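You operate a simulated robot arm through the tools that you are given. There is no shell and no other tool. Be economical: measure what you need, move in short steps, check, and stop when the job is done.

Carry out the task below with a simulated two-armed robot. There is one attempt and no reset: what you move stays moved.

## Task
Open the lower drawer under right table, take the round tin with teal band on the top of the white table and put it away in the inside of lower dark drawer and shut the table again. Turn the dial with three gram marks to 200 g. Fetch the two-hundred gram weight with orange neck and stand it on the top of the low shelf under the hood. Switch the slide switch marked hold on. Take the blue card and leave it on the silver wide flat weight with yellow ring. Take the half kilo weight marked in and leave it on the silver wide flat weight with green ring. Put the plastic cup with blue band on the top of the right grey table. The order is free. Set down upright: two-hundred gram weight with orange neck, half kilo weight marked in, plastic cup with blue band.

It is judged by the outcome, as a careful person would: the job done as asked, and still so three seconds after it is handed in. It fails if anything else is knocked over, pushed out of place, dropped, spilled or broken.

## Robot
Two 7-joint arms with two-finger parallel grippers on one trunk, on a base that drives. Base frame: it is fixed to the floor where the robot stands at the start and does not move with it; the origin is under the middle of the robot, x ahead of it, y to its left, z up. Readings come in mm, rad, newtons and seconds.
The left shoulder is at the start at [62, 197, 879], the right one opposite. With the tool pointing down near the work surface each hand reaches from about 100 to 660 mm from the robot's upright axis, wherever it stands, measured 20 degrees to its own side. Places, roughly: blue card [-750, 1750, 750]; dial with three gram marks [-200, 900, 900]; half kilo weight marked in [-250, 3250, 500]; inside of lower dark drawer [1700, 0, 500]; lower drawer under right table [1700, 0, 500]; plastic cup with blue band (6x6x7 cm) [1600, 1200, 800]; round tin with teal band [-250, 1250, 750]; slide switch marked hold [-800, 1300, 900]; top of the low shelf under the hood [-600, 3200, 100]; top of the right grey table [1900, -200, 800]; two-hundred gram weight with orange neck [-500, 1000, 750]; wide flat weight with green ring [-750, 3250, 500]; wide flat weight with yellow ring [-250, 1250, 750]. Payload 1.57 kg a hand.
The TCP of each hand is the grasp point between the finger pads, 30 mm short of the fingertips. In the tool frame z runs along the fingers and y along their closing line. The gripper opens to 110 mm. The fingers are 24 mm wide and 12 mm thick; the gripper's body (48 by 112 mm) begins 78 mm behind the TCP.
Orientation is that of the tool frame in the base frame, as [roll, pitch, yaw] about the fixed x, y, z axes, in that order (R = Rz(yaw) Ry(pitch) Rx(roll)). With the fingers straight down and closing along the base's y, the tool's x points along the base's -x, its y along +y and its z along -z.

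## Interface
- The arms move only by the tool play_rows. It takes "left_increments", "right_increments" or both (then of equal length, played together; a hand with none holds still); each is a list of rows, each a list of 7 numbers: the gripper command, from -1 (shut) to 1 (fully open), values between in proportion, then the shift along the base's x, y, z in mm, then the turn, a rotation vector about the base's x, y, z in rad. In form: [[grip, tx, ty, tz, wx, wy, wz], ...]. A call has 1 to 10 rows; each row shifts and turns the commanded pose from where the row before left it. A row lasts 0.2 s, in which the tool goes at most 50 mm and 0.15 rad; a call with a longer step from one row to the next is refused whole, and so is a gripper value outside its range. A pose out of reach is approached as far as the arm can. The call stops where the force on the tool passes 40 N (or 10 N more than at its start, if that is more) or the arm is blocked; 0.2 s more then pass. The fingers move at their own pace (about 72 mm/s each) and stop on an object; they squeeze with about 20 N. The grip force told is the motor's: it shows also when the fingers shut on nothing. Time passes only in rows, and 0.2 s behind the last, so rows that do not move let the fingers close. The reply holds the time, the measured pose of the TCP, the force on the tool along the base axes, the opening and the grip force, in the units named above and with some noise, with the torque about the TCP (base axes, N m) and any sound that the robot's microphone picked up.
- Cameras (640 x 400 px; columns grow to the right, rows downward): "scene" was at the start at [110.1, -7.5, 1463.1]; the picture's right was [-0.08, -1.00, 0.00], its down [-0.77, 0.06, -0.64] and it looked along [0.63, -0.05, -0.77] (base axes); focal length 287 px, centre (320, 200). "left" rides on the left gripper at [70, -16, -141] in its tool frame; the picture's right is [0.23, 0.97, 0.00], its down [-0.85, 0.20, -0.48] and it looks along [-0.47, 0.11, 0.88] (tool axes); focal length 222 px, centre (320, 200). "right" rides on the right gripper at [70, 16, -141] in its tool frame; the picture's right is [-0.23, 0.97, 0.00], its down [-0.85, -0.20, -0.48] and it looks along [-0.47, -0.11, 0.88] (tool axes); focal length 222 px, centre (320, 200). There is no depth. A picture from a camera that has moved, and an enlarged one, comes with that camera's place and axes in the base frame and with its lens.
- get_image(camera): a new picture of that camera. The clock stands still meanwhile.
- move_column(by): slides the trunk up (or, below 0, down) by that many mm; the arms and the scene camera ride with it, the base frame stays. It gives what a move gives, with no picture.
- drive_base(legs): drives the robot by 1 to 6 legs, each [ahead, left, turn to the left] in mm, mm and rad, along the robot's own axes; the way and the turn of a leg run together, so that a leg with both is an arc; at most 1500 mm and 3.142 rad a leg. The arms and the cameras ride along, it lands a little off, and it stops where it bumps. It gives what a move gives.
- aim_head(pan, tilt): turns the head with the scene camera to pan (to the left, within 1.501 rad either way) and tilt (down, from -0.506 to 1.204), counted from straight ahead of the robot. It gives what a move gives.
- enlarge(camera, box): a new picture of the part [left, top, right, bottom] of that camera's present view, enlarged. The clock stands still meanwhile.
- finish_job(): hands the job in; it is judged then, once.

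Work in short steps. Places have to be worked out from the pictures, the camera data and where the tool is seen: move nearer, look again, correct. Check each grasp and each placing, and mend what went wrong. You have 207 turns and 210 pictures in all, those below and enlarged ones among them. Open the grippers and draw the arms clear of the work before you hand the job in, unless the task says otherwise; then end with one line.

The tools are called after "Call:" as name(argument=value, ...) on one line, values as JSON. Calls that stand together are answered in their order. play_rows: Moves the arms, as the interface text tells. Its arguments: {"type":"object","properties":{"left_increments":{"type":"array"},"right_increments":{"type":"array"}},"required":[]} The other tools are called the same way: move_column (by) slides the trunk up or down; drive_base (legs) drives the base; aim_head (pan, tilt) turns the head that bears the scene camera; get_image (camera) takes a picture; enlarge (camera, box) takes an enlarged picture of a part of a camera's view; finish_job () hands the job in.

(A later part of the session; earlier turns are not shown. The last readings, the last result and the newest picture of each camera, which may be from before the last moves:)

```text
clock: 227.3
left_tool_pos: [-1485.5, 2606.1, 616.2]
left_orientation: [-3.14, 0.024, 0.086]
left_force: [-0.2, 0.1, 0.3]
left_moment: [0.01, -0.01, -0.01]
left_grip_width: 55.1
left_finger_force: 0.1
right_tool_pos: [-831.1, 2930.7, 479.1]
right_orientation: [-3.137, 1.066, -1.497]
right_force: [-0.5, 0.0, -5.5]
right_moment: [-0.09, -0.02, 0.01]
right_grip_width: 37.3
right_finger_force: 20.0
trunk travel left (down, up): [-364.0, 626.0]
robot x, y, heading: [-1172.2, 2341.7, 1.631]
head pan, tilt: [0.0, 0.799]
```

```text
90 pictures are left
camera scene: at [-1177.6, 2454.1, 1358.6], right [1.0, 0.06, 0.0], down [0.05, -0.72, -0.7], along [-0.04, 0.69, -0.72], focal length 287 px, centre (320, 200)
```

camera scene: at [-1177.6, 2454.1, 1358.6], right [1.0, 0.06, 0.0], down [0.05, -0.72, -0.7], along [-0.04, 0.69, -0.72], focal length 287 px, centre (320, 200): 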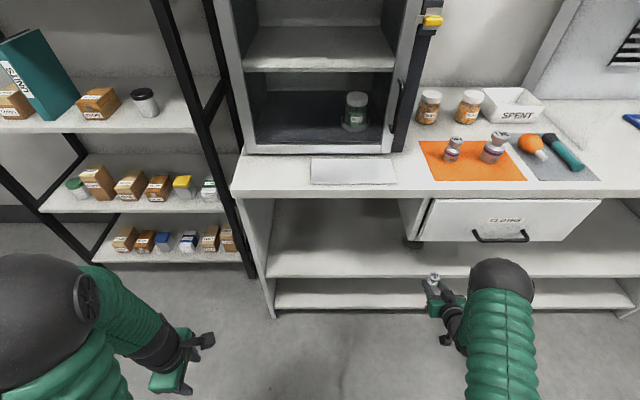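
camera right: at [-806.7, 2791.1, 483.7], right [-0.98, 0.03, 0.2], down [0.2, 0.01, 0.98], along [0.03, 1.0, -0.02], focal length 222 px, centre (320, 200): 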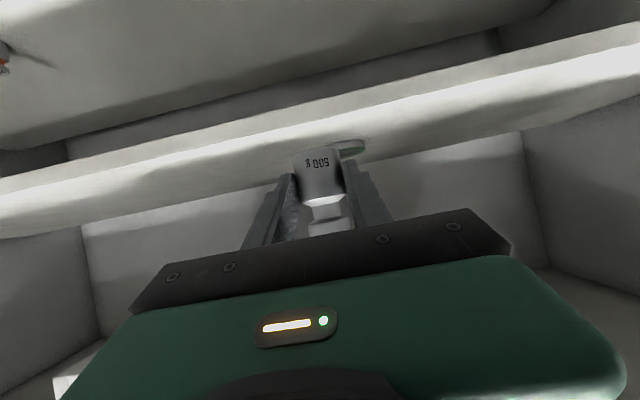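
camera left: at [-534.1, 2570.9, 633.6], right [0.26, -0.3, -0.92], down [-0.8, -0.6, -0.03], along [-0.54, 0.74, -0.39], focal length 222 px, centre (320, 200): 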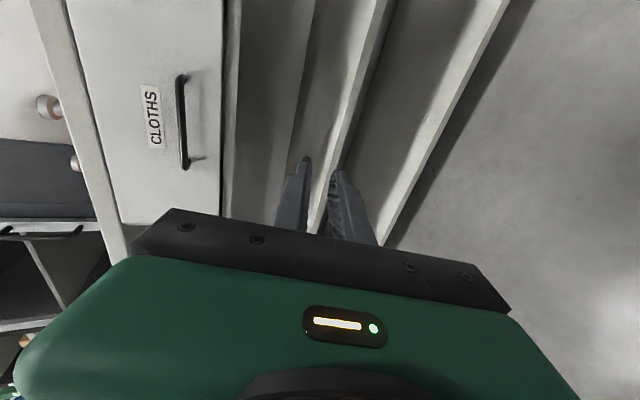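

With the base ahead only 90 mm and the arm doing the rest, the elbow stays clear of the drawer. Drive 90, then extend under the drawer.

Call:
drive_base(legs=[[90, 0, 0.012]])

Call:
play_rows(right_increments=[[-1, 0, 25, 0, 0, 0, 0], [-1, 0, 25, 0, 0, 0, 0], [-1, 0, 20, 0, 0, 0, 0], [-1, 0, 0, 0, 0, 0, 0]])

Call:
get_image(camera="scene")

Call:
enlarge(camera="right", box=[220, 60, 420, 185])

```text
clock: 228.4
left_tool_pos: [-1494.6, 2691.5, 616.4]
left_orientation: [3.141, 0.024, 0.099]
left_force: [0.9, 0.4, 0.1]
left_moment: [-0.02, -0.02, 0.0]
left_grip_width: 55.2
left_finger_force: 0.1
right_tool_pos: [-845.6, 3021.5, 478.0]
right_orientation: [-3.14, 1.066, -1.488]
right_force: [-0.3, 0.3, -4.8]
right_moment: [-0.05, -0.01, 0.0]
right_grip_width: 37.4
right_finger_force: 20.0
trunk travel left (down, up): [-364.0, 626.0]
robot x, y, heading: [-1174.2, 2425.4, 1.65]
head pan, tilt: [0.0, 0.799]
```

```text
clock: 229.4
left_tool_pos: [-1493.9, 2689.7, 618.3]
left_orientation: [-3.137, 0.024, 0.098]
left_force: [-0.3, -0.6, 0.5]
left_moment: [0.01, 0.01, 0.02]
left_grip_width: 55.2
left_finger_force: 0.0
right_tool_pos: [-842.6, 3092.4, 478.0]
right_orientation: [-3.139, 1.066, -1.488]
right_force: [-0.1, -0.1, -6.0]
right_moment: [-0.1, 0.01, 0.02]
right_grip_width: 37.6
right_finger_force: 19.5
trunk travel left (down, up): [-364.0, 626.0]
robot x, y, heading: [-1178.7, 2430.4, 1.647]
head pan, tilt: [0.0, 0.799]
```

```text
89 pictures are left
camera scene: at [-1183.7, 2541.8, 1358.6], right [1.0, 0.07, 0.0], down [0.05, -0.72, -0.7], along [-0.05, 0.69, -0.72], focal length 287 px, centre (320, 200)
```

scene: 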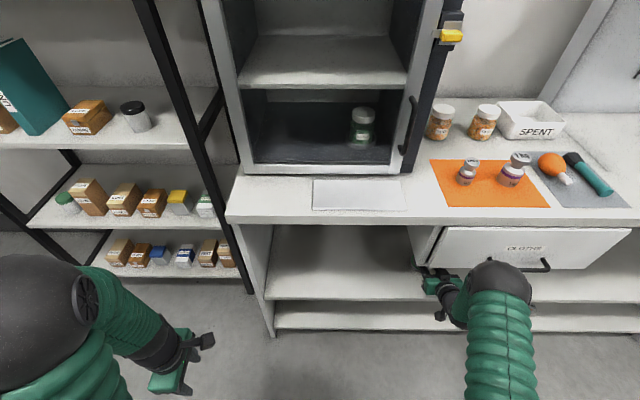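

```text
3.20 times, centred on (320, 122) of right
camera zoom: at [-846.1, 2934.2, 484.8], right [-0.98, 0.03, 0.2], down [0.2, 0.01, 0.98], along [0.03, 1.0, -0.02], focal length 711 px, centre (320, 448)
```

zoom: 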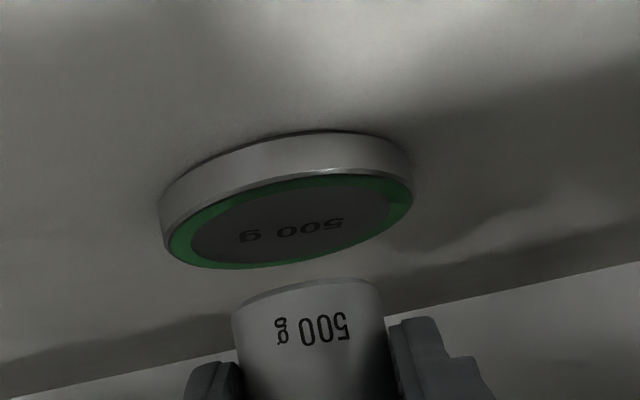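

Disc is in clear view, centre ≈(-845,3150). Advance 57 mm and check alignment.

Call:
play_rows(right_increments=[[-1, -1, 20, 0, 0, 0, 0], [-1, -1, 20, 0, 0, 0, 0], [-1, 0, 16, -5, 0, 0, 0], [-1, 0, 0, 0, 0, 0, 0]])

Call:
get_image(camera="right")

Call:
enlarge(camera="scene", box=[400, 230, 560, 330])

```text
clock: 230.4
left_tool_pos: [-1492.7, 2690.4, 616.6]
left_orientation: [-3.139, 0.023, 0.099]
left_force: [0.7, -0.2, 0.3]
left_moment: [0.01, 0.03, 0.02]
left_grip_width: 55.2
left_finger_force: 0.0
right_tool_pos: [-847.0, 3146.8, 474.7]
right_orientation: [-3.141, 1.065, -1.488]
right_force: [0.2, -0.7, -4.5]
right_moment: [-0.08, -0.05, 0.03]
right_grip_width: 37.5
right_finger_force: 20.1
trunk travel left (down, up): [-364.0, 626.0]
robot x, y, heading: [-1173.2, 2423.0, 1.647]
head pan, tilt: [0.0, 0.799]
```

```text
87 pictures are left
camera right: at [-849.5, 2988.9, 481.2], right [-0.98, 0.03, 0.2], down [0.2, 0.01, 0.98], along [0.03, 1.0, -0.02], focal length 222 px, centre (320, 200)
```

right: 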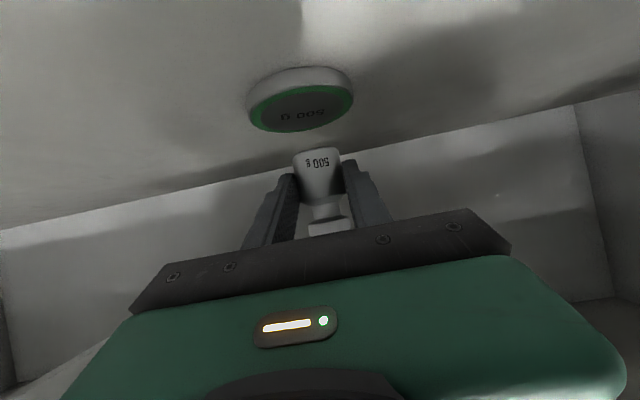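

```text
4.00 times, centred on (480, 280) of scene
camera zoom: at [-1183.8, 2542.0, 1358.6], right [1.0, 0.07, 0.0], down [0.05, -0.72, -0.69], along [-0.05, 0.69, -0.72], focal length 1146 px, centre (-320, -120)
```

zoom: 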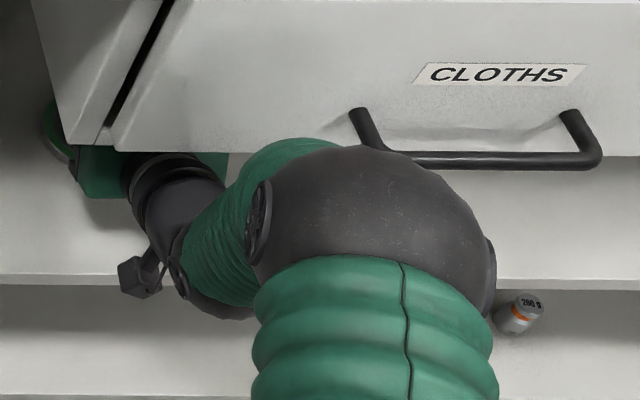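

Disc ≈(-845,3141), top ≈416. Shift y -5 and lower to contact.

Call:
play_rows(right_increments=[[-1, 1, -5, -8, 0, 0, 0], [-1, 0, 0, -8, 0, 0, 0], [-1, 0, 0, -4, 0, 0, 0], [-1, 0, 0, -3, 0, 0, 0], [-1, 0, 0, 0, 0, 0, 0]])

Call:
enlarge(camera="right", box=[220, 60, 420, 185])

```text
clock: 231.6
left_tool_pos: [-1494.2, 2689.7, 618.1]
left_orientation: [-3.138, 0.022, 0.099]
left_force: [-0.1, -0.3, -0.8]
left_moment: [-0.02, 0.04, 0.01]
left_grip_width: 55.0
left_finger_force: 0.0
right_tool_pos: [-845.4, 3140.8, 452.3]
right_orientation: [-3.14, 1.067, -1.488]
right_force: [0.0, -0.1, -5.5]
right_moment: [-0.09, -0.02, 0.0]
right_grip_width: 37.4
right_finger_force: 20.3
trunk travel left (down, up): [-364.0, 626.0]
robot x, y, heading: [-1175.5, 2429.9, 1.652]
head pan, tilt: [0.0, 0.799]
```

```text
3.20 times, centred on (320, 122) of right
camera zoom: at [-848.0, 2984.1, 457.7], right [-0.98, 0.03, 0.2], down [0.2, 0.01, 0.98], along [0.03, 1.0, -0.02], focal length 711 px, centre (320, 448)
```

zoom: 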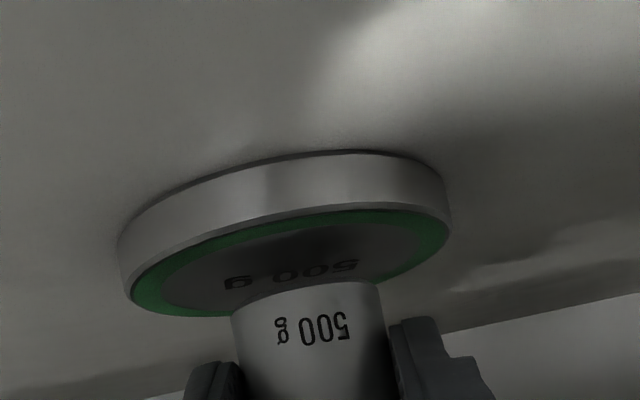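

Well centred. Lower the last millimetres.

Call:
play_rows(right_increments=[[-1, 0, -3, -2, 0, 0, 0], [-1, 0, 0, -2, 0, 0, 0], [-1, 0, 0, -2, 0, 0, 0], [-1, 0, 0, 0, 0, 0, 0]])

```text
clock: 232.6
left_tool_pos: [-1493.9, 2690.3, 618.7]
left_orientation: [-3.137, 0.024, 0.1]
left_force: [0.4, -0.1, -0.2]
left_moment: [0.0, 0.03, -0.03]
left_grip_width: 55.1
left_finger_force: 0.0
right_tool_pos: [-844.3, 3139.8, 445.7]
right_orientation: [-3.139, 1.068, -1.489]
right_force: [-0.4, 0.0, -2.4]
right_moment: [-0.08, 0.02, 0.04]
right_grip_width: 37.3
right_finger_force: 20.4
trunk travel left (down, up): [-364.0, 626.0]
robot x, y, heading: [-1176.4, 2427.4, 1.65]
head pan, tilt: [0.0, 0.799]
```

Force starts changing (-5.5→-2.4). Two millimetres more, then release if contact is firm.

Call:
play_rows(right_increments=[[-1, 0, 0, -1.5, 0, 0, 0], [-1, 0, 0, -1, 0, 0, 0], [-1, 0, 0, 0, 0, 0, 0]])

Call:
enlarge(camera="right", box=[220, 60, 420, 185])

```text
clock: 233.4
left_tool_pos: [-1494.5, 2689.0, 618.7]
left_orientation: [-3.135, 0.02, 0.1]
left_force: [-0.2, -0.5, -0.8]
left_moment: [-0.02, -0.02, 0.0]
left_grip_width: 54.9
left_finger_force: 0.1
right_tool_pos: [-844.5, 3140.6, 444.9]
right_orientation: [-3.135, 1.07, -1.486]
right_force: [3.3, -2.8, 11.7]
right_moment: [-0.08, 0.01, 0.01]
right_grip_width: 37.4
right_finger_force: 20.3
trunk travel left (down, up): [-364.0, 626.0]
robot x, y, heading: [-1176.0, 2425.6, 1.644]
head pan, tilt: [0.0, 0.799]
```

```text
3.20 times, centred on (320, 122) of right
camera zoom: at [-848.2, 2982.5, 451.0], right [-0.98, 0.03, 0.2], down [0.2, 0.0, 0.98], along [0.03, 1.0, -0.01], focal length 711 px, centre (320, 448)
```

zoom: 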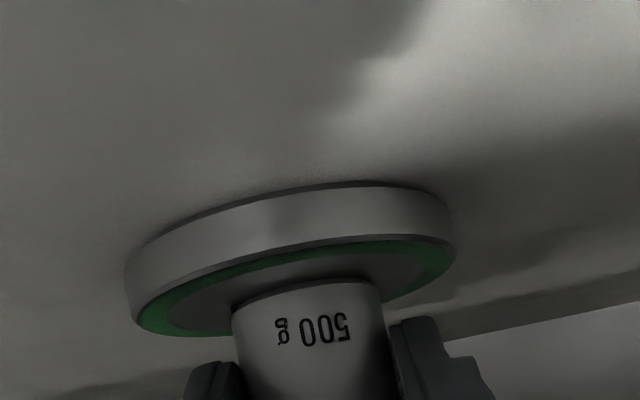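

Contact firm. Open and withdraw.

Call:
play_rows(right_increments=[[-1, 0, 0, 1.5, 0, 0, 0], [-0.15, 0, 0, 0, 0, 0, 0], [0.2, 0, 0, 0, 0, 0, 0], [0.2, 0, 0, 0, 0, 0, 0], [0.2, 2, -20, 3, 0, 0, 0], [0.2, 3, -35, 6, 0, 0, 0], [0.2, 3, -40, 6, 0, 0, 0], [0.2, 0, -45, 0, 0, 0, 0]])

Call:
enlarge(camera="right", box=[220, 60, 420, 185])

```text
clock: 235.2
left_tool_pos: [-1494.4, 2689.7, 618.3]
left_orientation: [-3.139, 0.022, 0.099]
left_force: [-0.1, 0.3, 0.4]
left_moment: [0.02, -0.01, -0.02]
left_grip_width: 54.9
left_finger_force: 0.2
right_tool_pos: [-837.7, 2999.0, 460.7]
right_orientation: [-3.138, 1.068, -1.484]
right_force: [0.1, -0.7, -0.7]
right_moment: [-0.01, 0.01, 0.01]
right_grip_width: 66.2
right_finger_force: 0.0
trunk travel left (down, up): [-364.0, 626.0]
robot x, y, heading: [-1178.3, 2433.4, 1.646]
head pan, tilt: [0.0, 0.799]
```

```text
3.20 times, centred on (320, 122) of right
camera zoom: at [-841.0, 2842.1, 466.9], right [-0.98, 0.03, 0.2], down [0.2, 0.01, 0.98], along [0.03, 1.0, -0.01], focal length 711 px, centre (320, 448)
```

zoom: 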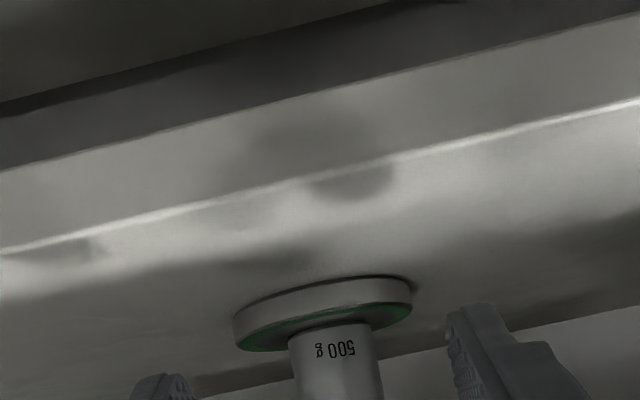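

Half-kilo weight stands on the green-ring disc. Back off, raise the trunk, and drive back around to the white table's near side for the tin.

Call:
drive_base(legs=[[-120, 0, 0]])

Call:
move_column(by=380)

Call:
drive_base(legs=[[150, 0, -1.646], [800, 60, 0], [800, 0, 0]])

Call:
get_image(camera="scene")

```text
clock: 236.4
left_tool_pos: [-1486.2, 2572.0, 618.9]
left_orientation: [-3.136, 0.023, 0.097]
left_force: [0.1, -1.0, -0.4]
left_moment: [0.02, -0.02, 0.01]
left_grip_width: 55.1
left_finger_force: 0.0
right_tool_pos: [-828.4, 2882.3, 461.6]
right_orientation: [-3.139, 1.069, -1.488]
right_force: [0.5, 0.0, 0.8]
right_moment: [-0.01, 0.01, -0.01]
right_grip_width: 65.9
right_finger_force: 0.0
trunk travel left (down, up): [-364.0, 626.0]
robot x, y, heading: [-1165.8, 2311.2, 1.65]
head pan, tilt: [0.0, 0.799]
```

```text
clock: 240.1
left_tool_pos: [-1484.1, 2572.2, 998.8]
left_orientation: [-3.136, 0.023, 0.098]
left_force: [0.0, 0.4, 0.7]
left_moment: [0.0, 0.0, 0.0]
left_grip_width: 55.0
left_finger_force: 0.0
right_tool_pos: [-829.2, 2882.4, 840.7]
right_orientation: [-3.138, 1.069, -1.488]
right_force: [0.8, 0.2, -0.3]
right_moment: [0.01, 0.0, 0.02]
right_grip_width: 65.7
right_finger_force: 0.0
trunk travel left (down, up): [-744.0, 246.0]
robot x, y, heading: [-1165.8, 2309.3, 1.644]
head pan, tilt: [0.0, 0.799]
```

```text
clock: 252.3
left_tool_pos: [813.4, 2690.9, 998.5]
left_orientation: [-3.138, 0.023, -1.595]
left_force: [0.2, -0.3, 0.7]
left_moment: [0.01, 0.02, 0.02]
left_grip_width: 54.9
left_finger_force: 0.1
right_tool_pos: [1038.9, 2003.3, 840.8]
right_orientation: [-3.139, 1.069, 3.103]
right_force: [0.3, -0.6, -0.3]
right_moment: [0.0, -0.02, 0.0]
right_grip_width: 65.7
right_finger_force: 0.0
trunk travel left (down, up): [-744.0, 246.0]
robot x, y, heading: [514.1, 2413.1, -0.048]
head pan, tilt: [0.0, 0.799]
```

```text
82 pictures are left
camera scene: at [626.8, 2402.2, 1738.8], right [-0.05, -1.0, 0.0], down [-0.72, 0.04, -0.7], along [0.7, -0.03, -0.72], focal length 287 px, centre (320, 200)
```

scene: 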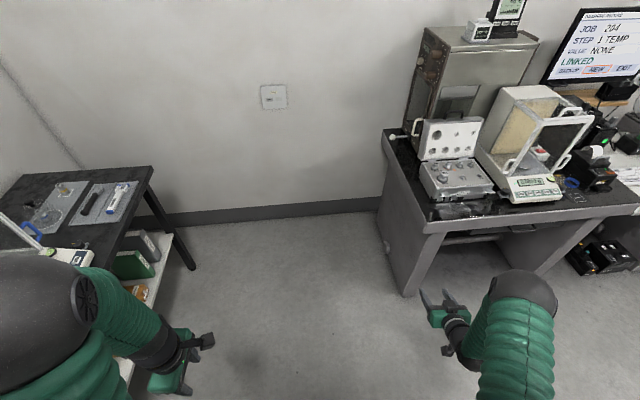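

Turn right to face -x and slide to y≈1520.

Call:
drive_base(legs=[[0, 0, -1.55], [0, 0, -1.55], [0, 890, 0]])

Call:
aim_head(pan=0.1, tilt=0.85)

Call:
get_image(camera="scene")

```text
clock: 264.5
left_tool_pos: [261.7, 1202.7, 999.6]
left_orientation: [-3.137, 0.026, 1.619]
left_force: [-0.8, -0.4, -0.3]
left_moment: [0.02, 0.01, -0.01]
left_grip_width: 54.9
left_finger_force: 0.1
right_tool_pos: [-14.9, 1874.1, 840.1]
right_orientation: [3.141, 1.071, 0.028]
right_force: [0.3, 0.8, 0.3]
right_moment: [0.0, 0.0, 0.01]
right_grip_width: 65.7
right_finger_force: 0.1
trunk travel left (down, up): [-744.0, 246.0]
robot x, y, heading: [535.6, 1506.1, -3.119]
head pan, tilt: [0.0, 0.799]
```

```text
clock: 265.2
left_tool_pos: [261.4, 1201.6, 999.9]
left_orientation: [-3.136, 0.022, 1.621]
left_force: [0.4, -0.5, 0.2]
left_moment: [-0.01, 0.0, 0.02]
left_grip_width: 54.9
left_finger_force: 0.0
right_tool_pos: [-15.4, 1872.9, 842.2]
right_orientation: [-3.138, 1.071, 0.033]
right_force: [-1.0, -0.6, 0.0]
right_moment: [-0.02, -0.04, -0.01]
right_grip_width: 65.9
right_finger_force: 0.0
trunk travel left (down, up): [-744.0, 246.0]
robot x, y, heading: [537.0, 1504.3, -3.119]
head pan, tilt: [0.099, 0.85]
```

```text
81 pictures are left
camera scene: at [425.9, 1495.1, 1734.7], right [-0.12, 0.99, 0.0], down [0.75, 0.09, -0.66], along [-0.65, -0.08, -0.75], focal length 287 px, centre (320, 200)
```

scene: 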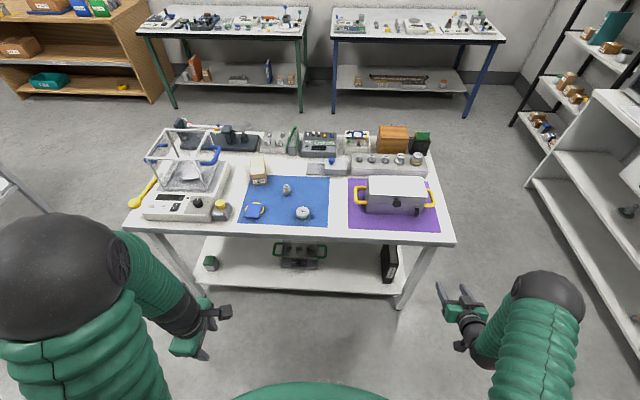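

Raise and retract the right hand, then drive ahead 150 and bring the left hand over the tin.

Call:
play_rows(right_increments=[[0, 25, 0, 40, 0, 0, 0], [0, 25, 0, 40, 0, 0, 0], [0, 25, 0, 30, 0, 0, 0], [0, 25, 0, 0, 0, 0, 0], [0, 0, 0, 0, 0, 0, 0]], left_increments=[[0.5, -40, 20, 0, 0, 0, 0], [0.5, -40, 25, 0, 0, 0, 0], [0.5, -40, 25, 0, 0, 0, 0], [0.5, -40, 25, 0, 0, 0, 0], [0.5, -40, 25, 0, 0, 0, 0]])

Call:
drive_base(legs=[[160, 0, -0.02]])

Call:
get_image(camera="left")

```text
clock: 266.4
left_tool_pos: [63.5, 1327.8, 1000.1]
left_orientation: [-3.137, 0.026, 1.62]
left_force: [-0.9, 0.8, -0.1]
left_moment: [0.01, -0.02, 0.02]
left_grip_width: 82.5
left_finger_force: 0.0
right_tool_pos: [86.1, 1873.1, 952.4]
right_orientation: [3.141, 1.068, 0.029]
right_force: [-0.9, 0.1, -0.2]
right_moment: [-0.02, -0.01, 0.01]
right_grip_width: 55.0
right_finger_force: 0.0
trunk travel left (down, up): [-744.0, 246.0]
robot x, y, heading: [537.6, 1507.4, -3.12]
head pan, tilt: [0.099, 0.85]
```

```text
clock: 267.8
left_tool_pos: [-94.9, 1336.4, 1000.8]
left_orientation: [-3.133, 0.023, 1.594]
left_force: [0.9, 0.3, -0.2]
left_moment: [0.0, 0.0, -0.04]
left_grip_width: 82.7
left_finger_force: 0.0
right_tool_pos: [-59.8, 1880.3, 955.2]
right_orientation: [-3.139, 1.071, 0.006]
right_force: [0.7, 0.0, 0.3]
right_moment: [-0.02, -0.01, 0.01]
right_grip_width: 55.0
right_finger_force: 0.0
trunk travel left (down, up): [-744.0, 246.0]
robot x, y, heading: [378.9, 1503.3, 3.143]
head pan, tilt: [0.099, 0.85]
```

```text
80 pictures are left
camera left: at [-112.3, 1408.1, 1141.1], right [0.97, 0.25, -0.01], down [0.22, -0.84, 0.5], along [0.11, -0.48, -0.87], focal length 222 px, centre (320, 200)
```

left: 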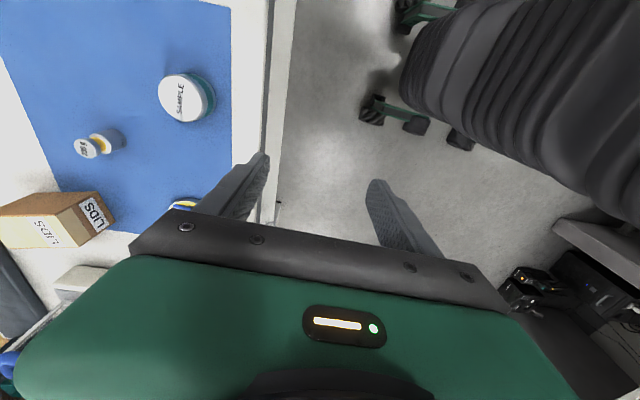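

Tin top centre ≈(-267,1341,858). Drive 60 closer, then position above it.

Call:
drive_base(legs=[[60, 0, 0]])

Call:
play_rows(left_increments=[[0.5, -40, 2, 0, 0, 0, 0], [0.5, -40, 2, -20, 0, 0, 0], [0.5, -30, 2, -35, 0, 0, 0], [0.5, 0, 0, -25, 0, 0, 0], [0.5, 0, 0, 0, 0, 0, 0]])

Call:
get_image(camera="left")

```text
clock: 268.8
left_tool_pos: [-152.2, 1336.7, 1004.7]
left_orientation: [-3.127, 0.022, 1.593]
left_force: [0.7, 0.0, 0.1]
left_moment: [-0.01, 0.02, -0.01]
left_grip_width: 82.5
left_finger_force: 0.0
right_tool_pos: [-116.3, 1883.0, 958.0]
right_orientation: [3.141, 1.078, 0.004]
right_force: [0.9, 0.5, -0.6]
right_moment: [-0.01, 0.04, 0.02]
right_grip_width: 55.0
right_finger_force: 0.0
trunk travel left (down, up): [-744.0, 246.0]
robot x, y, heading: [315.4, 1505.9, 3.138]
head pan, tilt: [0.099, 0.85]
```

```text
clock: 270.0
left_tool_pos: [-271.5, 1341.3, 923.7]
left_orientation: [-3.131, 0.023, 1.594]
left_force: [0.3, 0.2, -0.3]
left_moment: [0.01, 0.01, 0.0]
left_grip_width: 82.6
left_finger_force: 0.1
right_tool_pos: [-121.6, 1882.5, 955.7]
right_orientation: [-3.138, 1.073, 0.006]
right_force: [0.1, 0.3, 0.1]
right_moment: [0.03, -0.02, 0.03]
right_grip_width: 55.3
right_finger_force: 0.0
trunk travel left (down, up): [-744.0, 246.0]
robot x, y, heading: [320.6, 1505.4, 3.14]
head pan, tilt: [0.099, 0.85]
```

```text
79 pictures are left
camera left: at [-287.8, 1414.2, 1062.7], right [0.97, 0.25, -0.01], down [0.22, -0.84, 0.5], along [0.11, -0.48, -0.87], focal length 222 px, centre (320, 200)
```

left: 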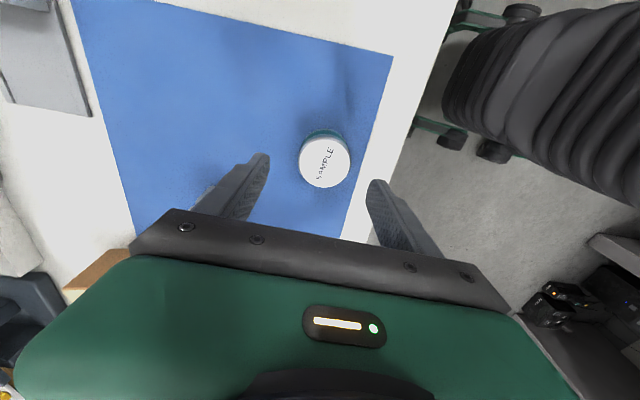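

Centred within 4 mm. Descend to z≈854 and close.

Call:
play_rows(left_increments=[[0.5, 4, 1, -30, 0, 0, 0], [0.5, 0, 0, -30, 0, 0, 0], [0.5, 0, 0, -9, 0, 0, 0], [0.5, 0, 0, 0, 0, 0, 0], [-1, 0, 0, 0, 0, 0, 0], [-1, 0, 0, 0, 0, 0, 0], [-1, 0, 0, 0, 0, 0, 0]])

Call:
play_rows(left_increments=[[-1, 0, 0, 10, 0, 0, 0], [-1, 0, 0, 40, 0, 0, 0], [-1, 0, 0, 40, 0, 0, 0], [-1, 20, 0, 30, 0, 0, 0], [-1, 40, 0, 0, 0, 0, 0], [-1, 40, 0, 0, 0, 0, 0]])

Call:
get_image(camera="left")

```text
clock: 271.6
left_tool_pos: [-265.1, 1344.7, 853.6]
left_orientation: [-3.133, 0.023, 1.593]
left_force: [-0.6, 0.5, -0.1]
left_moment: [-0.02, -0.02, -0.01]
left_grip_width: 50.9
left_finger_force: 20.0
right_tool_pos: [-122.3, 1882.5, 955.2]
right_orientation: [-3.138, 1.071, 0.005]
right_force: [-0.4, 0.1, 0.5]
right_moment: [0.02, 0.03, -0.02]
right_grip_width: 55.0
right_finger_force: 0.0
trunk travel left (down, up): [-744.0, 246.0]
robot x, y, heading: [316.6, 1501.4, 3.139]
head pan, tilt: [0.099, 0.85]
```

```text
clock: 273.0
left_tool_pos: [-163.1, 1338.7, 972.9]
left_orientation: [-3.129, 0.024, 1.593]
left_force: [0.0, -0.6, -0.6]
left_moment: [0.05, -0.01, -0.01]
left_grip_width: 51.1
left_finger_force: 20.1
right_tool_pos: [-121.0, 1881.3, 955.2]
right_orientation: [-3.137, 1.072, 0.006]
right_force: [0.1, 0.3, -0.1]
right_moment: [-0.02, -0.01, 0.01]
right_grip_width: 55.2
right_finger_force: 0.0
trunk travel left (down, up): [-744.0, 246.0]
robot x, y, heading: [312.9, 1506.2, 3.136]
head pan, tilt: [0.099, 0.85]
```

```text
78 pictures are left
camera left: at [-179.5, 1412.2, 1113.1], right [0.97, 0.25, -0.01], down [0.22, -0.84, 0.5], along [0.11, -0.48, -0.87], focal length 222 px, centre (320, 200)
```

left: 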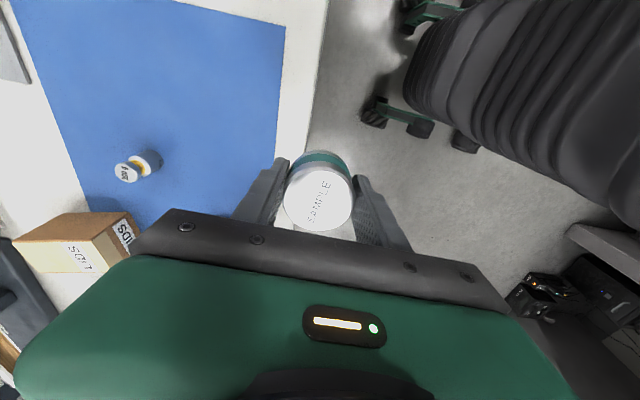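

Tin held. Back up and turn left to face the grey desks, then look for the cup.

Call:
drive_base(legs=[[-220, 0, 0], [0, 0, 1.57], [0, 0, 1.57]])

Call:
aim_head(pan=-0.2, tilt=0.65)

Call:
get_image(camera="scene")

```text
clock: 282.1
left_tool_pos: [1036.0, 1621.7, 972.6]
left_orientation: [-3.133, 0.023, -1.634]
left_force: [0.2, 0.2, -0.9]
left_moment: [-0.02, 0.02, -0.03]
left_grip_width: 50.8
left_finger_force: 20.2
right_tool_pos: [945.3, 1086.3, 954.6]
right_orientation: [-3.14, 1.073, 3.059]
right_force: [0.2, 0.9, 0.0]
right_moment: [-0.02, 0.0, 0.0]
right_grip_width: 54.9
right_finger_force: 0.1
trunk travel left (down, up): [-744.0, 246.0]
robot x, y, heading: [540.1, 1502.4, -0.088]
head pan, tilt: [0.099, 0.85]
```

```text
clock: 282.9
left_tool_pos: [1033.2, 1623.9, 973.1]
left_orientation: [-3.13, 0.023, -1.637]
left_force: [-0.2, 0.5, -0.7]
left_moment: [-0.02, 0.01, 0.0]
left_grip_width: 51.0
left_finger_force: 20.6
right_tool_pos: [944.3, 1087.3, 955.3]
right_orientation: [-3.136, 1.072, 3.06]
right_force: [0.3, -0.2, 0.0]
right_moment: [0.02, 0.03, -0.01]
right_grip_width: 55.5
right_finger_force: 0.1
trunk travel left (down, up): [-744.0, 246.0]
robot x, y, heading: [545.8, 1500.5, -0.087]
head pan, tilt: [-0.201, 0.649]
```

```text
77 pictures are left
camera scene: at [657.3, 1471.6, 1751.2], right [-0.29, -0.96, 0.0], down [-0.58, 0.17, -0.79], along [0.76, -0.23, -0.61], focal length 287 px, centre (320, 200)
```

scene: 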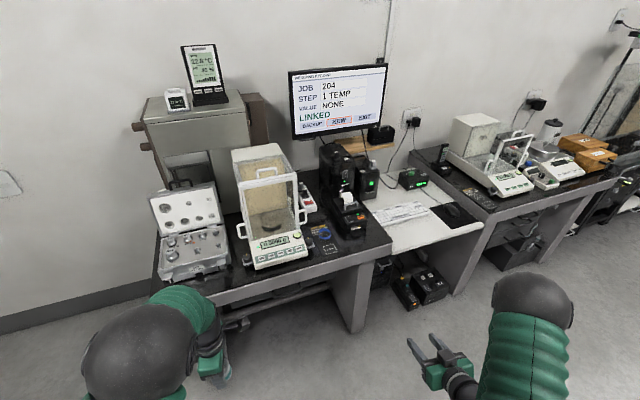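

Enlarge the desk for the cup.

Call:
enlarge(camera="scene", box=[220, 160, 460, 310])

Call:
enlarge(camera="scene", box=[400, 100, 640, 250])

```text
2.67 times, centred on (340, 235) of scene
camera zoom: at [657.3, 1471.6, 1751.2], right [-0.29, -0.96, 0.0], down [-0.58, 0.17, -0.79], along [0.76, -0.23, -0.61], focal length 764 px, centre (267, 107)
```

zoom: 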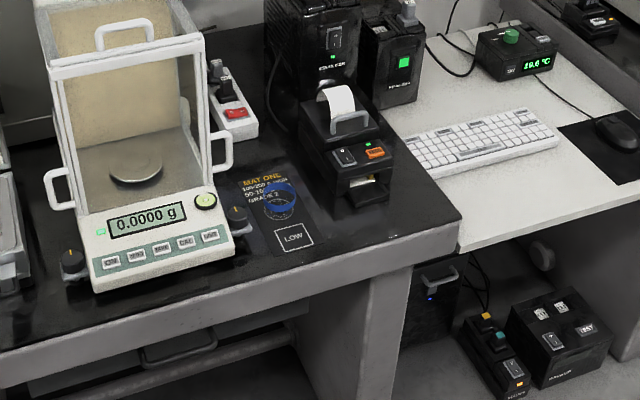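

```text
2.67 times, centred on (520, 175) of scene
camera zoom: at [657.3, 1471.6, 1751.2], right [-0.29, -0.96, 0.0], down [-0.58, 0.17, -0.79], along [0.76, -0.23, -0.61], focal length 764 px, centre (-213, 267)
```

zoom: 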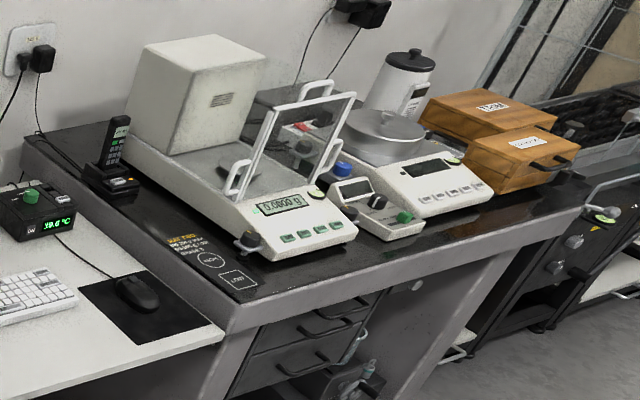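

The cup is on the mat between balance and printer, ≈(1500,1195). I turn the right hand vertical and yaw it 90° so it closes front-to-back.

Call:
play_rows(right_increments=[[0.5, 0, 0, 15, 0.013, 0.148, 0], [0.5, 0, 0, 15, 0.013, 0.148, 0], [0.5, 0, 0, 15, 0.013, 0.148, 0], [0.5, 0, 0, 15, 0.013, 0.148, 0], [0.5, 0, 0, 15, 0.013, 0.148, 0], [0.5, 0, 0, 10, 0.013, 0.148, 0], [0.5, 0, 0, 10, 0.013, 0.148, 0], [0.5, 0, 0, 0, 0, 0.03, 0]])

Call:
play_rows(right_increments=[[0.5, 0, 0, 0, 0, 0, -0.148], [0.5, 0, 0, 0, 0, 0, -0.148], [0.5, 0, 0, 0, 0, 0, -0.148], [0.5, 0, 0, 0, 0, 0, -0.148], [0.5, 0, 0, 0, 0, 0, -0.148], [0.5, 0, 0, 0, 0, 0, -0.148], [0.5, 0, 0, 0, 0, 0, -0.148], [0.5, 0, 0, 0, 0, 0, -0.148], [0.5, 0, 0, 0, 0, 0, -0.148], [0.5, 0, 0, 0, 0, 0, -0.148]])

```text
clock: 284.8
left_tool_pos: [1033.7, 1622.9, 974.2]
left_orientation: [-3.131, 0.022, -1.635]
left_force: [0.2, -0.9, -0.2]
left_moment: [-0.03, -0.02, 0.0]
left_grip_width: 50.9
left_finger_force: 20.1
right_tool_pos: [944.9, 1087.7, 1050.6]
right_orientation: [-3.14, 0.002, 3.057]
right_force: [0.0, -0.1, -0.1]
right_moment: [0.03, -0.01, -0.03]
right_grip_width: 82.6
right_finger_force: 0.1
trunk travel left (down, up): [-744.0, 246.0]
robot x, y, heading: [538.5, 1501.6, -0.086]
head pan, tilt: [-0.201, 0.649]
```

```text
clock: 286.9
left_tool_pos: [1032.0, 1623.9, 975.1]
left_orientation: [-3.128, 0.02, -1.635]
left_force: [-1.4, -0.7, -0.4]
left_moment: [0.0, -0.04, 0.04]
left_grip_width: 50.9
left_finger_force: 19.9
right_tool_pos: [863.1, 1091.4, 1068.8]
right_orientation: [3.139, -0.002, 1.576]
right_force: [-0.8, 0.7, -0.1]
right_moment: [-0.01, -0.05, 0.02]
right_grip_width: 82.4
right_finger_force: 0.1
right hand out of reach, approached as far as the arm can: row 9, 10
trunk travel left (down, up): [-744.0, 246.0]
robot x, y, heading: [541.8, 1503.0, -0.089]
head pan, tilt: [-0.201, 0.649]
```

With this yaw the wrist camera would be against the balance. I revert to the standard yaw (camera toward me), retract the left hand, and drive closer to measure.

Call:
play_rows(right_increments=[[0.5, 0, 0, 0, 0, 0, 0.149], [0.5, 0, 0, 0, 0, 0, 0.149], [0.5, 0, 0, 0, 0, 0, 0.149], [0.5, 0, 0, 0, 0, 0, 0.149], [0.5, 0, 0, 0, 0, 0, 0.149], [0.5, 0, 0, 0, 0, 0, 0.149], [0.5, 0, 0, 0, 0, 0, 0.149], [0.5, 0, 0, 0, 0, 0, 0.149], [0.5, 0, 0, 0, 0, 0, 0.149], [0.5, 0, 0, 0, 0, 0, 0.149]], left_increments=[[-1, -25, 0, 15, 0, 0, 0], [-1, -25, 0, 15, 0, 0, 0], [-1, -25, 0, 15, 0, 0, 0], [-1, -25, 0, 15, 0, 0, 0], [-1, 0, 0, 0, 0, 0, 0], [-1, 0, 0, 0, 0, 0, 0], [-1, 0, 0, 0, 0, 0, 0], [-1, 0, 0, 0, 0, 0, 0], [-1, 0, 0, 0, 0, 0, 0], [-1, 0, 0, 0, 0, 0, 0]])

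Call:
drive_base(legs=[[330, -60, 0.087]])

Call:
get_image(camera="right")

Call:
aim_head(pan=-0.2, tilt=0.9)

Call:
get_image(camera="scene")

```text
clock: 289.1
left_tool_pos: [933.8, 1623.3, 1030.5]
left_orientation: [-3.132, 0.023, -1.635]
left_force: [0.0, 0.4, -1.5]
left_moment: [-0.01, 0.04, -0.03]
left_grip_width: 50.7
left_finger_force: 19.9
right_tool_pos: [868.6, 1098.8, 1065.8]
right_orientation: [-3.133, -0.004, 3.101]
right_force: [1.0, -0.2, -0.2]
right_moment: [-0.04, 0.0, 0.01]
right_grip_width: 82.5
right_finger_force: 0.0
trunk travel left (down, up): [-744.0, 246.0]
robot x, y, heading: [540.8, 1499.7, -0.091]
head pan, tilt: [-0.201, 0.649]
```

```text
clock: 291.3
left_tool_pos: [1241.4, 1582.2, 1032.4]
left_orientation: [-3.131, 0.023, -1.556]
left_force: [0.2, -0.5, -0.4]
left_moment: [-0.02, 0.0, -0.01]
left_grip_width: 50.6
left_finger_force: 20.0
right_tool_pos: [1219.4, 1056.6, 1071.1]
right_orientation: [-3.138, 0.004, -3.097]
right_force: [0.0, 0.8, 0.7]
right_moment: [0.0, 0.04, 0.03]
right_grip_width: 82.4
right_finger_force: 0.0
trunk travel left (down, up): [-744.0, 246.0]
robot x, y, heading: [858.9, 1430.1, -0.009]
head pan, tilt: [-0.201, 0.649]
```

```text
74 pictures are left
camera right: at [1150.5, 1070.6, 1210.0], right [0.18, 0.98, 0.0], down [0.86, -0.16, 0.48], along [0.47, -0.09, -0.88], focal length 222 px, centre (320, 200)
```

right: 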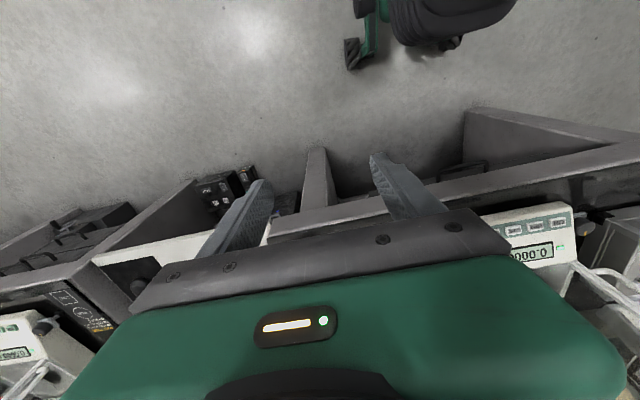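

```text
clock: 292.1
left_tool_pos: [1241.6, 1581.5, 1032.0]
left_orientation: [-3.135, 0.02, -1.554]
left_force: [-0.6, 0.3, -0.7]
left_moment: [0.0, -0.01, -0.03]
left_grip_width: 50.7
left_finger_force: 19.9
right_tool_pos: [1221.4, 1053.6, 1069.8]
right_orientation: [-3.136, 0.003, -3.104]
right_force: [-0.4, 0.1, 0.0]
right_moment: [0.0, 0.0, 0.03]
right_grip_width: 82.5
right_finger_force: 0.1
trunk travel left (down, up): [-744.0, 246.0]
robot x, y, heading: [860.1, 1431.1, -0.006]
head pan, tilt: [-0.201, 0.901]
```

```text
73 pictures are left
camera scene: at [968.3, 1411.6, 1731.4], right [-0.21, -0.98, 0.0], down [-0.77, 0.16, -0.62], along [0.61, -0.13, -0.78], focal length 287 px, centre (320, 200)
```

scene: 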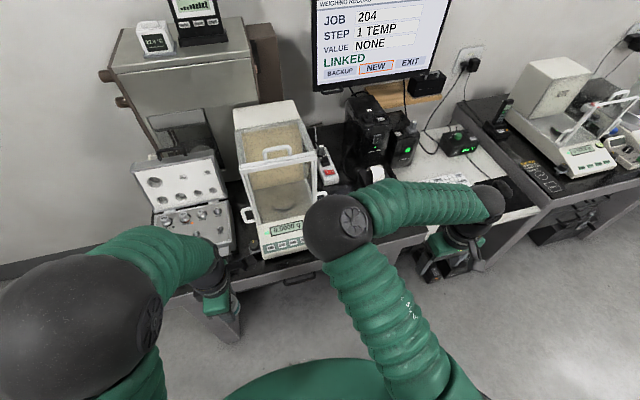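

Move the right hand toward the cup area, high, and look again.

Call:
play_rows(right_increments=[[0.5, 25, 25, 0, 0, 0, 0], [0.5, 25, 25, 0, 0, 0, 0], [0.5, 25, 25, 0, 0, 0, 0], [0.5, 25, 25, 0, 0, 0, 0], [0.5, 25, 25, 0, 0, 0, 0], [0.5, 15, 16, 0, 0, 0, -0.04], [0.5, 0, 0, 0, 0, 0, 0]])

Call:
get_image(camera="right")

Call:
get_image(camera="scene")

```text
clock: 292.9
left_tool_pos: [1242.1, 1580.3, 1031.0]
left_orientation: [-3.131, 0.023, -1.555]
left_force: [-1.1, 0.0, -0.8]
left_moment: [0.02, 0.01, 0.0]
left_grip_width: 50.8
left_finger_force: 20.2
right_tool_pos: [1263.5, 1063.1, 1076.1]
right_orientation: [3.126, 0.027, 3.015]
right_force: [0.6, -0.7, -0.1]
right_moment: [0.03, 0.05, -0.01]
right_grip_width: 82.5
right_finger_force: 0.1
trunk travel left (down, up): [-744.0, 246.0]
robot x, y, heading: [863.1, 1429.2, -0.006]
head pan, tilt: [-0.201, 0.901]
stopped in row 3 (right hand): the arm was blocked; the commanded pose is now the measured one
```

```text
72 pictures are left
camera right: at [1193.4, 1086.7, 1214.7], right [0.35, 0.94, 0.02], down [0.81, -0.31, 0.5], along [0.47, -0.16, -0.87], focal length 222 px, centre (320, 200)
```

right: 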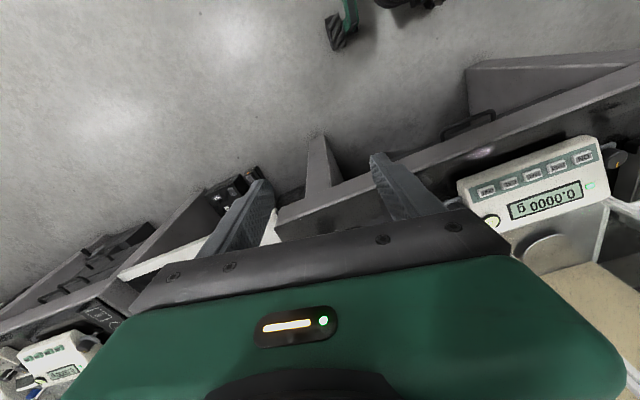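

```text
71 pictures are left
camera scene: at [968.7, 1411.2, 1730.9], right [-0.21, -0.98, 0.0], down [-0.77, 0.16, -0.62], along [0.61, -0.13, -0.79], focal length 287 px, centre (320, 200)
```

scene: 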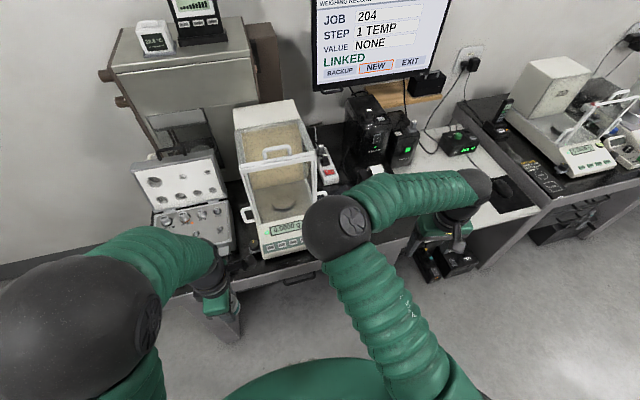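

The right arm has flipped into an inward-elbow configuration near the balance. Back off first, then restore the arm configuration in free space.

Call:
drive_base(legs=[[-350, 0, 0]])

Call:
play_rows(right_increments=[[0.5, -35, -20, -20, 0, 0, 0.03], [0.5, -35, -20, -20, 0, 0, 0.03], [0.5, -35, -20, -20, 0, 0, 0.03], [0.5, -35, 0, -20, 0, 0, 0], [0.5, 0, 0, -40, 0, 0, 0], [0.5, 0, 0, -40, 0, 0, 0], [0.5, 0, 0, 0, 0, 0, 0]])

Call:
get_image(camera="scene")

```text
clock: 295.1
left_tool_pos: [891.6, 1582.2, 1030.0]
left_orientation: [-3.133, 0.022, -1.56]
left_force: [-0.1, 0.4, -0.6]
left_moment: [0.0, 0.01, 0.04]
left_grip_width: 50.4
left_finger_force: 19.8
right_tool_pos: [909.0, 1063.0, 1073.3]
right_orientation: [3.132, 0.02, 3.007]
right_force: [0.6, 0.1, 0.4]
right_moment: [-0.02, -0.01, 0.01]
right_grip_width: 82.8
right_finger_force: 0.1
trunk travel left (down, up): [-744.0, 246.0]
robot x, y, heading: [507.1, 1431.9, -0.014]
head pan, tilt: [-0.201, 0.901]
```

```text
clock: 296.7
left_tool_pos: [888.0, 1581.2, 1031.3]
left_orientation: [-3.128, 0.023, -1.561]
left_force: [-0.2, 0.1, -1.4]
left_moment: [-0.02, 0.0, 0.03]
left_grip_width: 50.7
left_finger_force: 20.4
right_tool_pos: [764.5, 1000.1, 913.8]
right_orientation: [3.128, 0.024, 3.097]
right_force: [0.0, -0.1, -1.3]
right_moment: [-0.03, 0.01, -0.03]
right_grip_width: 82.6
right_finger_force: 0.0
trunk travel left (down, up): [-744.0, 246.0]
robot x, y, heading: [506.7, 1433.0, -0.013]
head pan, tilt: [-0.201, 0.901]
```

```text
70 pictures are left
camera scene: at [614.1, 1411.8, 1730.9], right [-0.21, -0.98, 0.0], down [-0.77, 0.17, -0.62], along [0.61, -0.13, -0.78], focal length 287 px, centre (320, 200)
```

scene: 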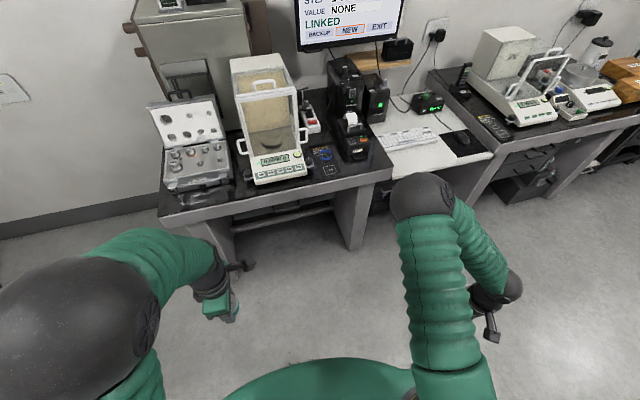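

Try moving the hand inward at low height to get the elbow back outside.

Call:
play_rows(right_increments=[[0.5, 10, 40, 0, 0, 0, 0], [0.5, 10, 40, 0, 0, 0, 0], [0.5, 10, 40, 0, 0, 0, 0], [0.5, 10, 40, 0, 0, 0, 0], [0.5, 10, 40, 0, 0, 0, 0], [0.5, 10, 20, 0, 0, 0, 0], [0.5, 0, 0, 0, 0, 0, 0]])

Call:
get_image(camera="scene")

```text
clock: 298.3
left_tool_pos: [888.1, 1582.5, 1032.5]
left_orientation: [-3.128, 0.024, -1.561]
left_force: [0.2, -0.2, -0.7]
left_moment: [-0.02, -0.01, 0.0]
left_grip_width: 50.8
left_finger_force: 20.1
right_tool_pos: [825.3, 1220.8, 912.8]
right_orientation: [3.13, 0.022, 3.097]
right_force: [0.2, 0.2, 0.2]
right_moment: [-0.01, 0.01, 0.02]
right_grip_width: 82.3
right_finger_force: 0.0
trunk travel left (down, up): [-744.0, 246.0]
robot x, y, heading: [507.1, 1433.2, -0.012]
head pan, tilt: [-0.201, 0.901]
```

```text
69 pictures are left
camera scene: at [615.4, 1414.0, 1730.8], right [-0.21, -0.98, 0.0], down [-0.77, 0.17, -0.62], along [0.61, -0.13, -0.79], focal length 287 px, centre (320, 200)
```

scene: 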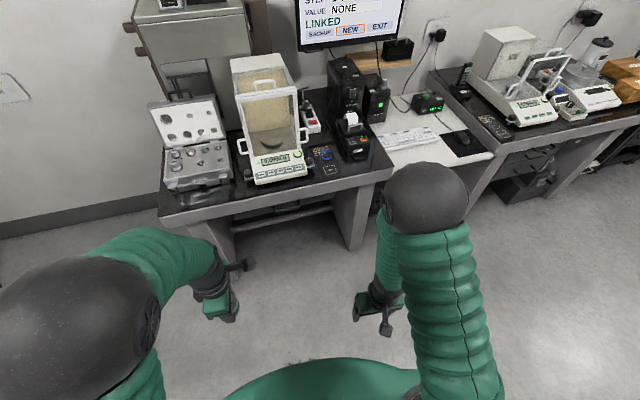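

Elbow is back outside. Raise the hand a bit and drive ahead 370, then view the cup from the right hand camera.

Call:
play_rows(right_increments=[[0.4, 0, 0, 40, 0, 0, 0], [0.4, 0, 0, 40, 0, 0, 0], [0.4, 0, 0, 20, 0, 0, 0.03]])

Call:
drive_base(legs=[[370, 0, 0.01]])

Call:
play_rows(right_increments=[[0.4, 40, -5, 0, 0, 0, 0], [0.4, 40, -5, 0, 0, 0, 0], [0.4, 40, -5, 0, 0, 0, 0], [0.4, 30, -5, 0, 0, 0, 0], [0.4, 0, 0, 0, 0, 0, 0]])

Call:
get_image(camera="right")

Call:
get_image(camera="scene")

```text
clock: 299.1
left_tool_pos: [887.3, 1582.9, 1031.5]
left_orientation: [-3.128, 0.019, -1.557]
left_force: [-0.1, -0.5, -0.9]
left_moment: [0.0, -0.02, 0.02]
left_grip_width: 50.8
left_finger_force: 20.1
right_tool_pos: [824.3, 1225.9, 1015.5]
right_orientation: [3.131, 0.021, 3.128]
right_force: [0.1, -0.5, 0.5]
right_moment: [0.02, -0.02, 0.0]
right_grip_width: 76.9
right_finger_force: 0.0
trunk travel left (down, up): [-744.0, 246.0]
robot x, y, heading: [507.8, 1434.9, -0.016]
head pan, tilt: [-0.201, 0.901]
```

```text
clock: 301.5
left_tool_pos: [1252.7, 1578.1, 1032.6]
left_orientation: [-3.13, 0.024, -1.559]
left_force: [-0.3, -0.2, -1.5]
left_moment: [-0.04, -0.03, 0.02]
left_grip_width: 50.5
left_finger_force: 20.1
right_tool_pos: [1187.9, 1218.5, 1014.1]
right_orientation: [3.129, 0.023, 3.128]
right_force: [0.3, 0.4, 0.2]
right_moment: [0.0, -0.04, -0.02]
right_grip_width: 77.1
right_finger_force: 0.0
trunk travel left (down, up): [-744.0, 246.0]
robot x, y, heading: [870.0, 1427.6, -0.014]
head pan, tilt: [-0.201, 0.901]
```

```text
clock: 302.7
left_tool_pos: [1252.0, 1577.6, 1031.9]
left_orientation: [-3.128, 0.022, -1.56]
left_force: [-0.8, 0.5, -0.2]
left_moment: [0.02, -0.01, -0.01]
left_grip_width: 50.4
left_finger_force: 20.0
right_tool_pos: [1337.9, 1200.1, 1014.6]
right_orientation: [3.132, 0.025, 3.127]
right_force: [-0.2, -0.2, -0.2]
right_moment: [-0.03, -0.01, -0.01]
right_grip_width: 77.0
right_finger_force: 0.0
trunk travel left (down, up): [-744.0, 246.0]
robot x, y, heading: [874.3, 1429.4, -0.01]
head pan, tilt: [-0.201, 0.901]
```

```text
68 pictures are left
camera right: at [1265.7, 1215.8, 1153.3], right [0.24, 0.97, 0.02], down [0.84, -0.22, 0.5], along [0.49, -0.11, -0.87], focal length 222 px, centre (320, 200)
```

right: 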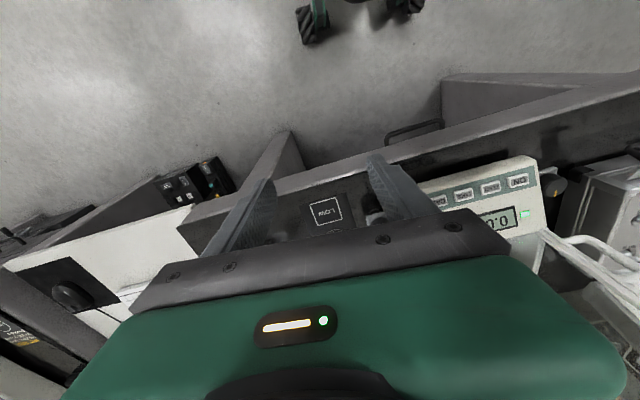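

```text
67 pictures are left
camera scene: at [979.6, 1409.2, 1730.9], right [-0.21, -0.98, 0.0], down [-0.77, 0.17, -0.62], along [0.61, -0.13, -0.78], focal length 287 px, centre (320, 200)
```

scene: 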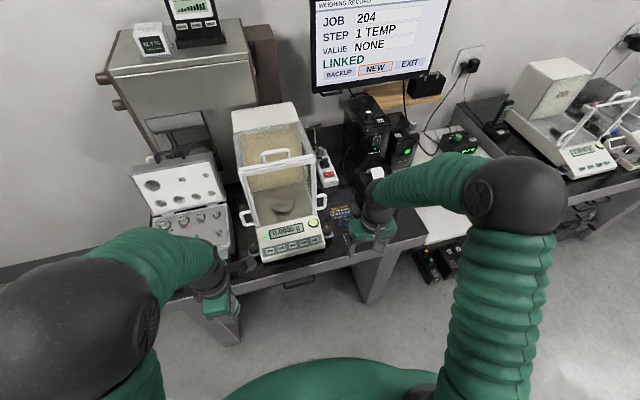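

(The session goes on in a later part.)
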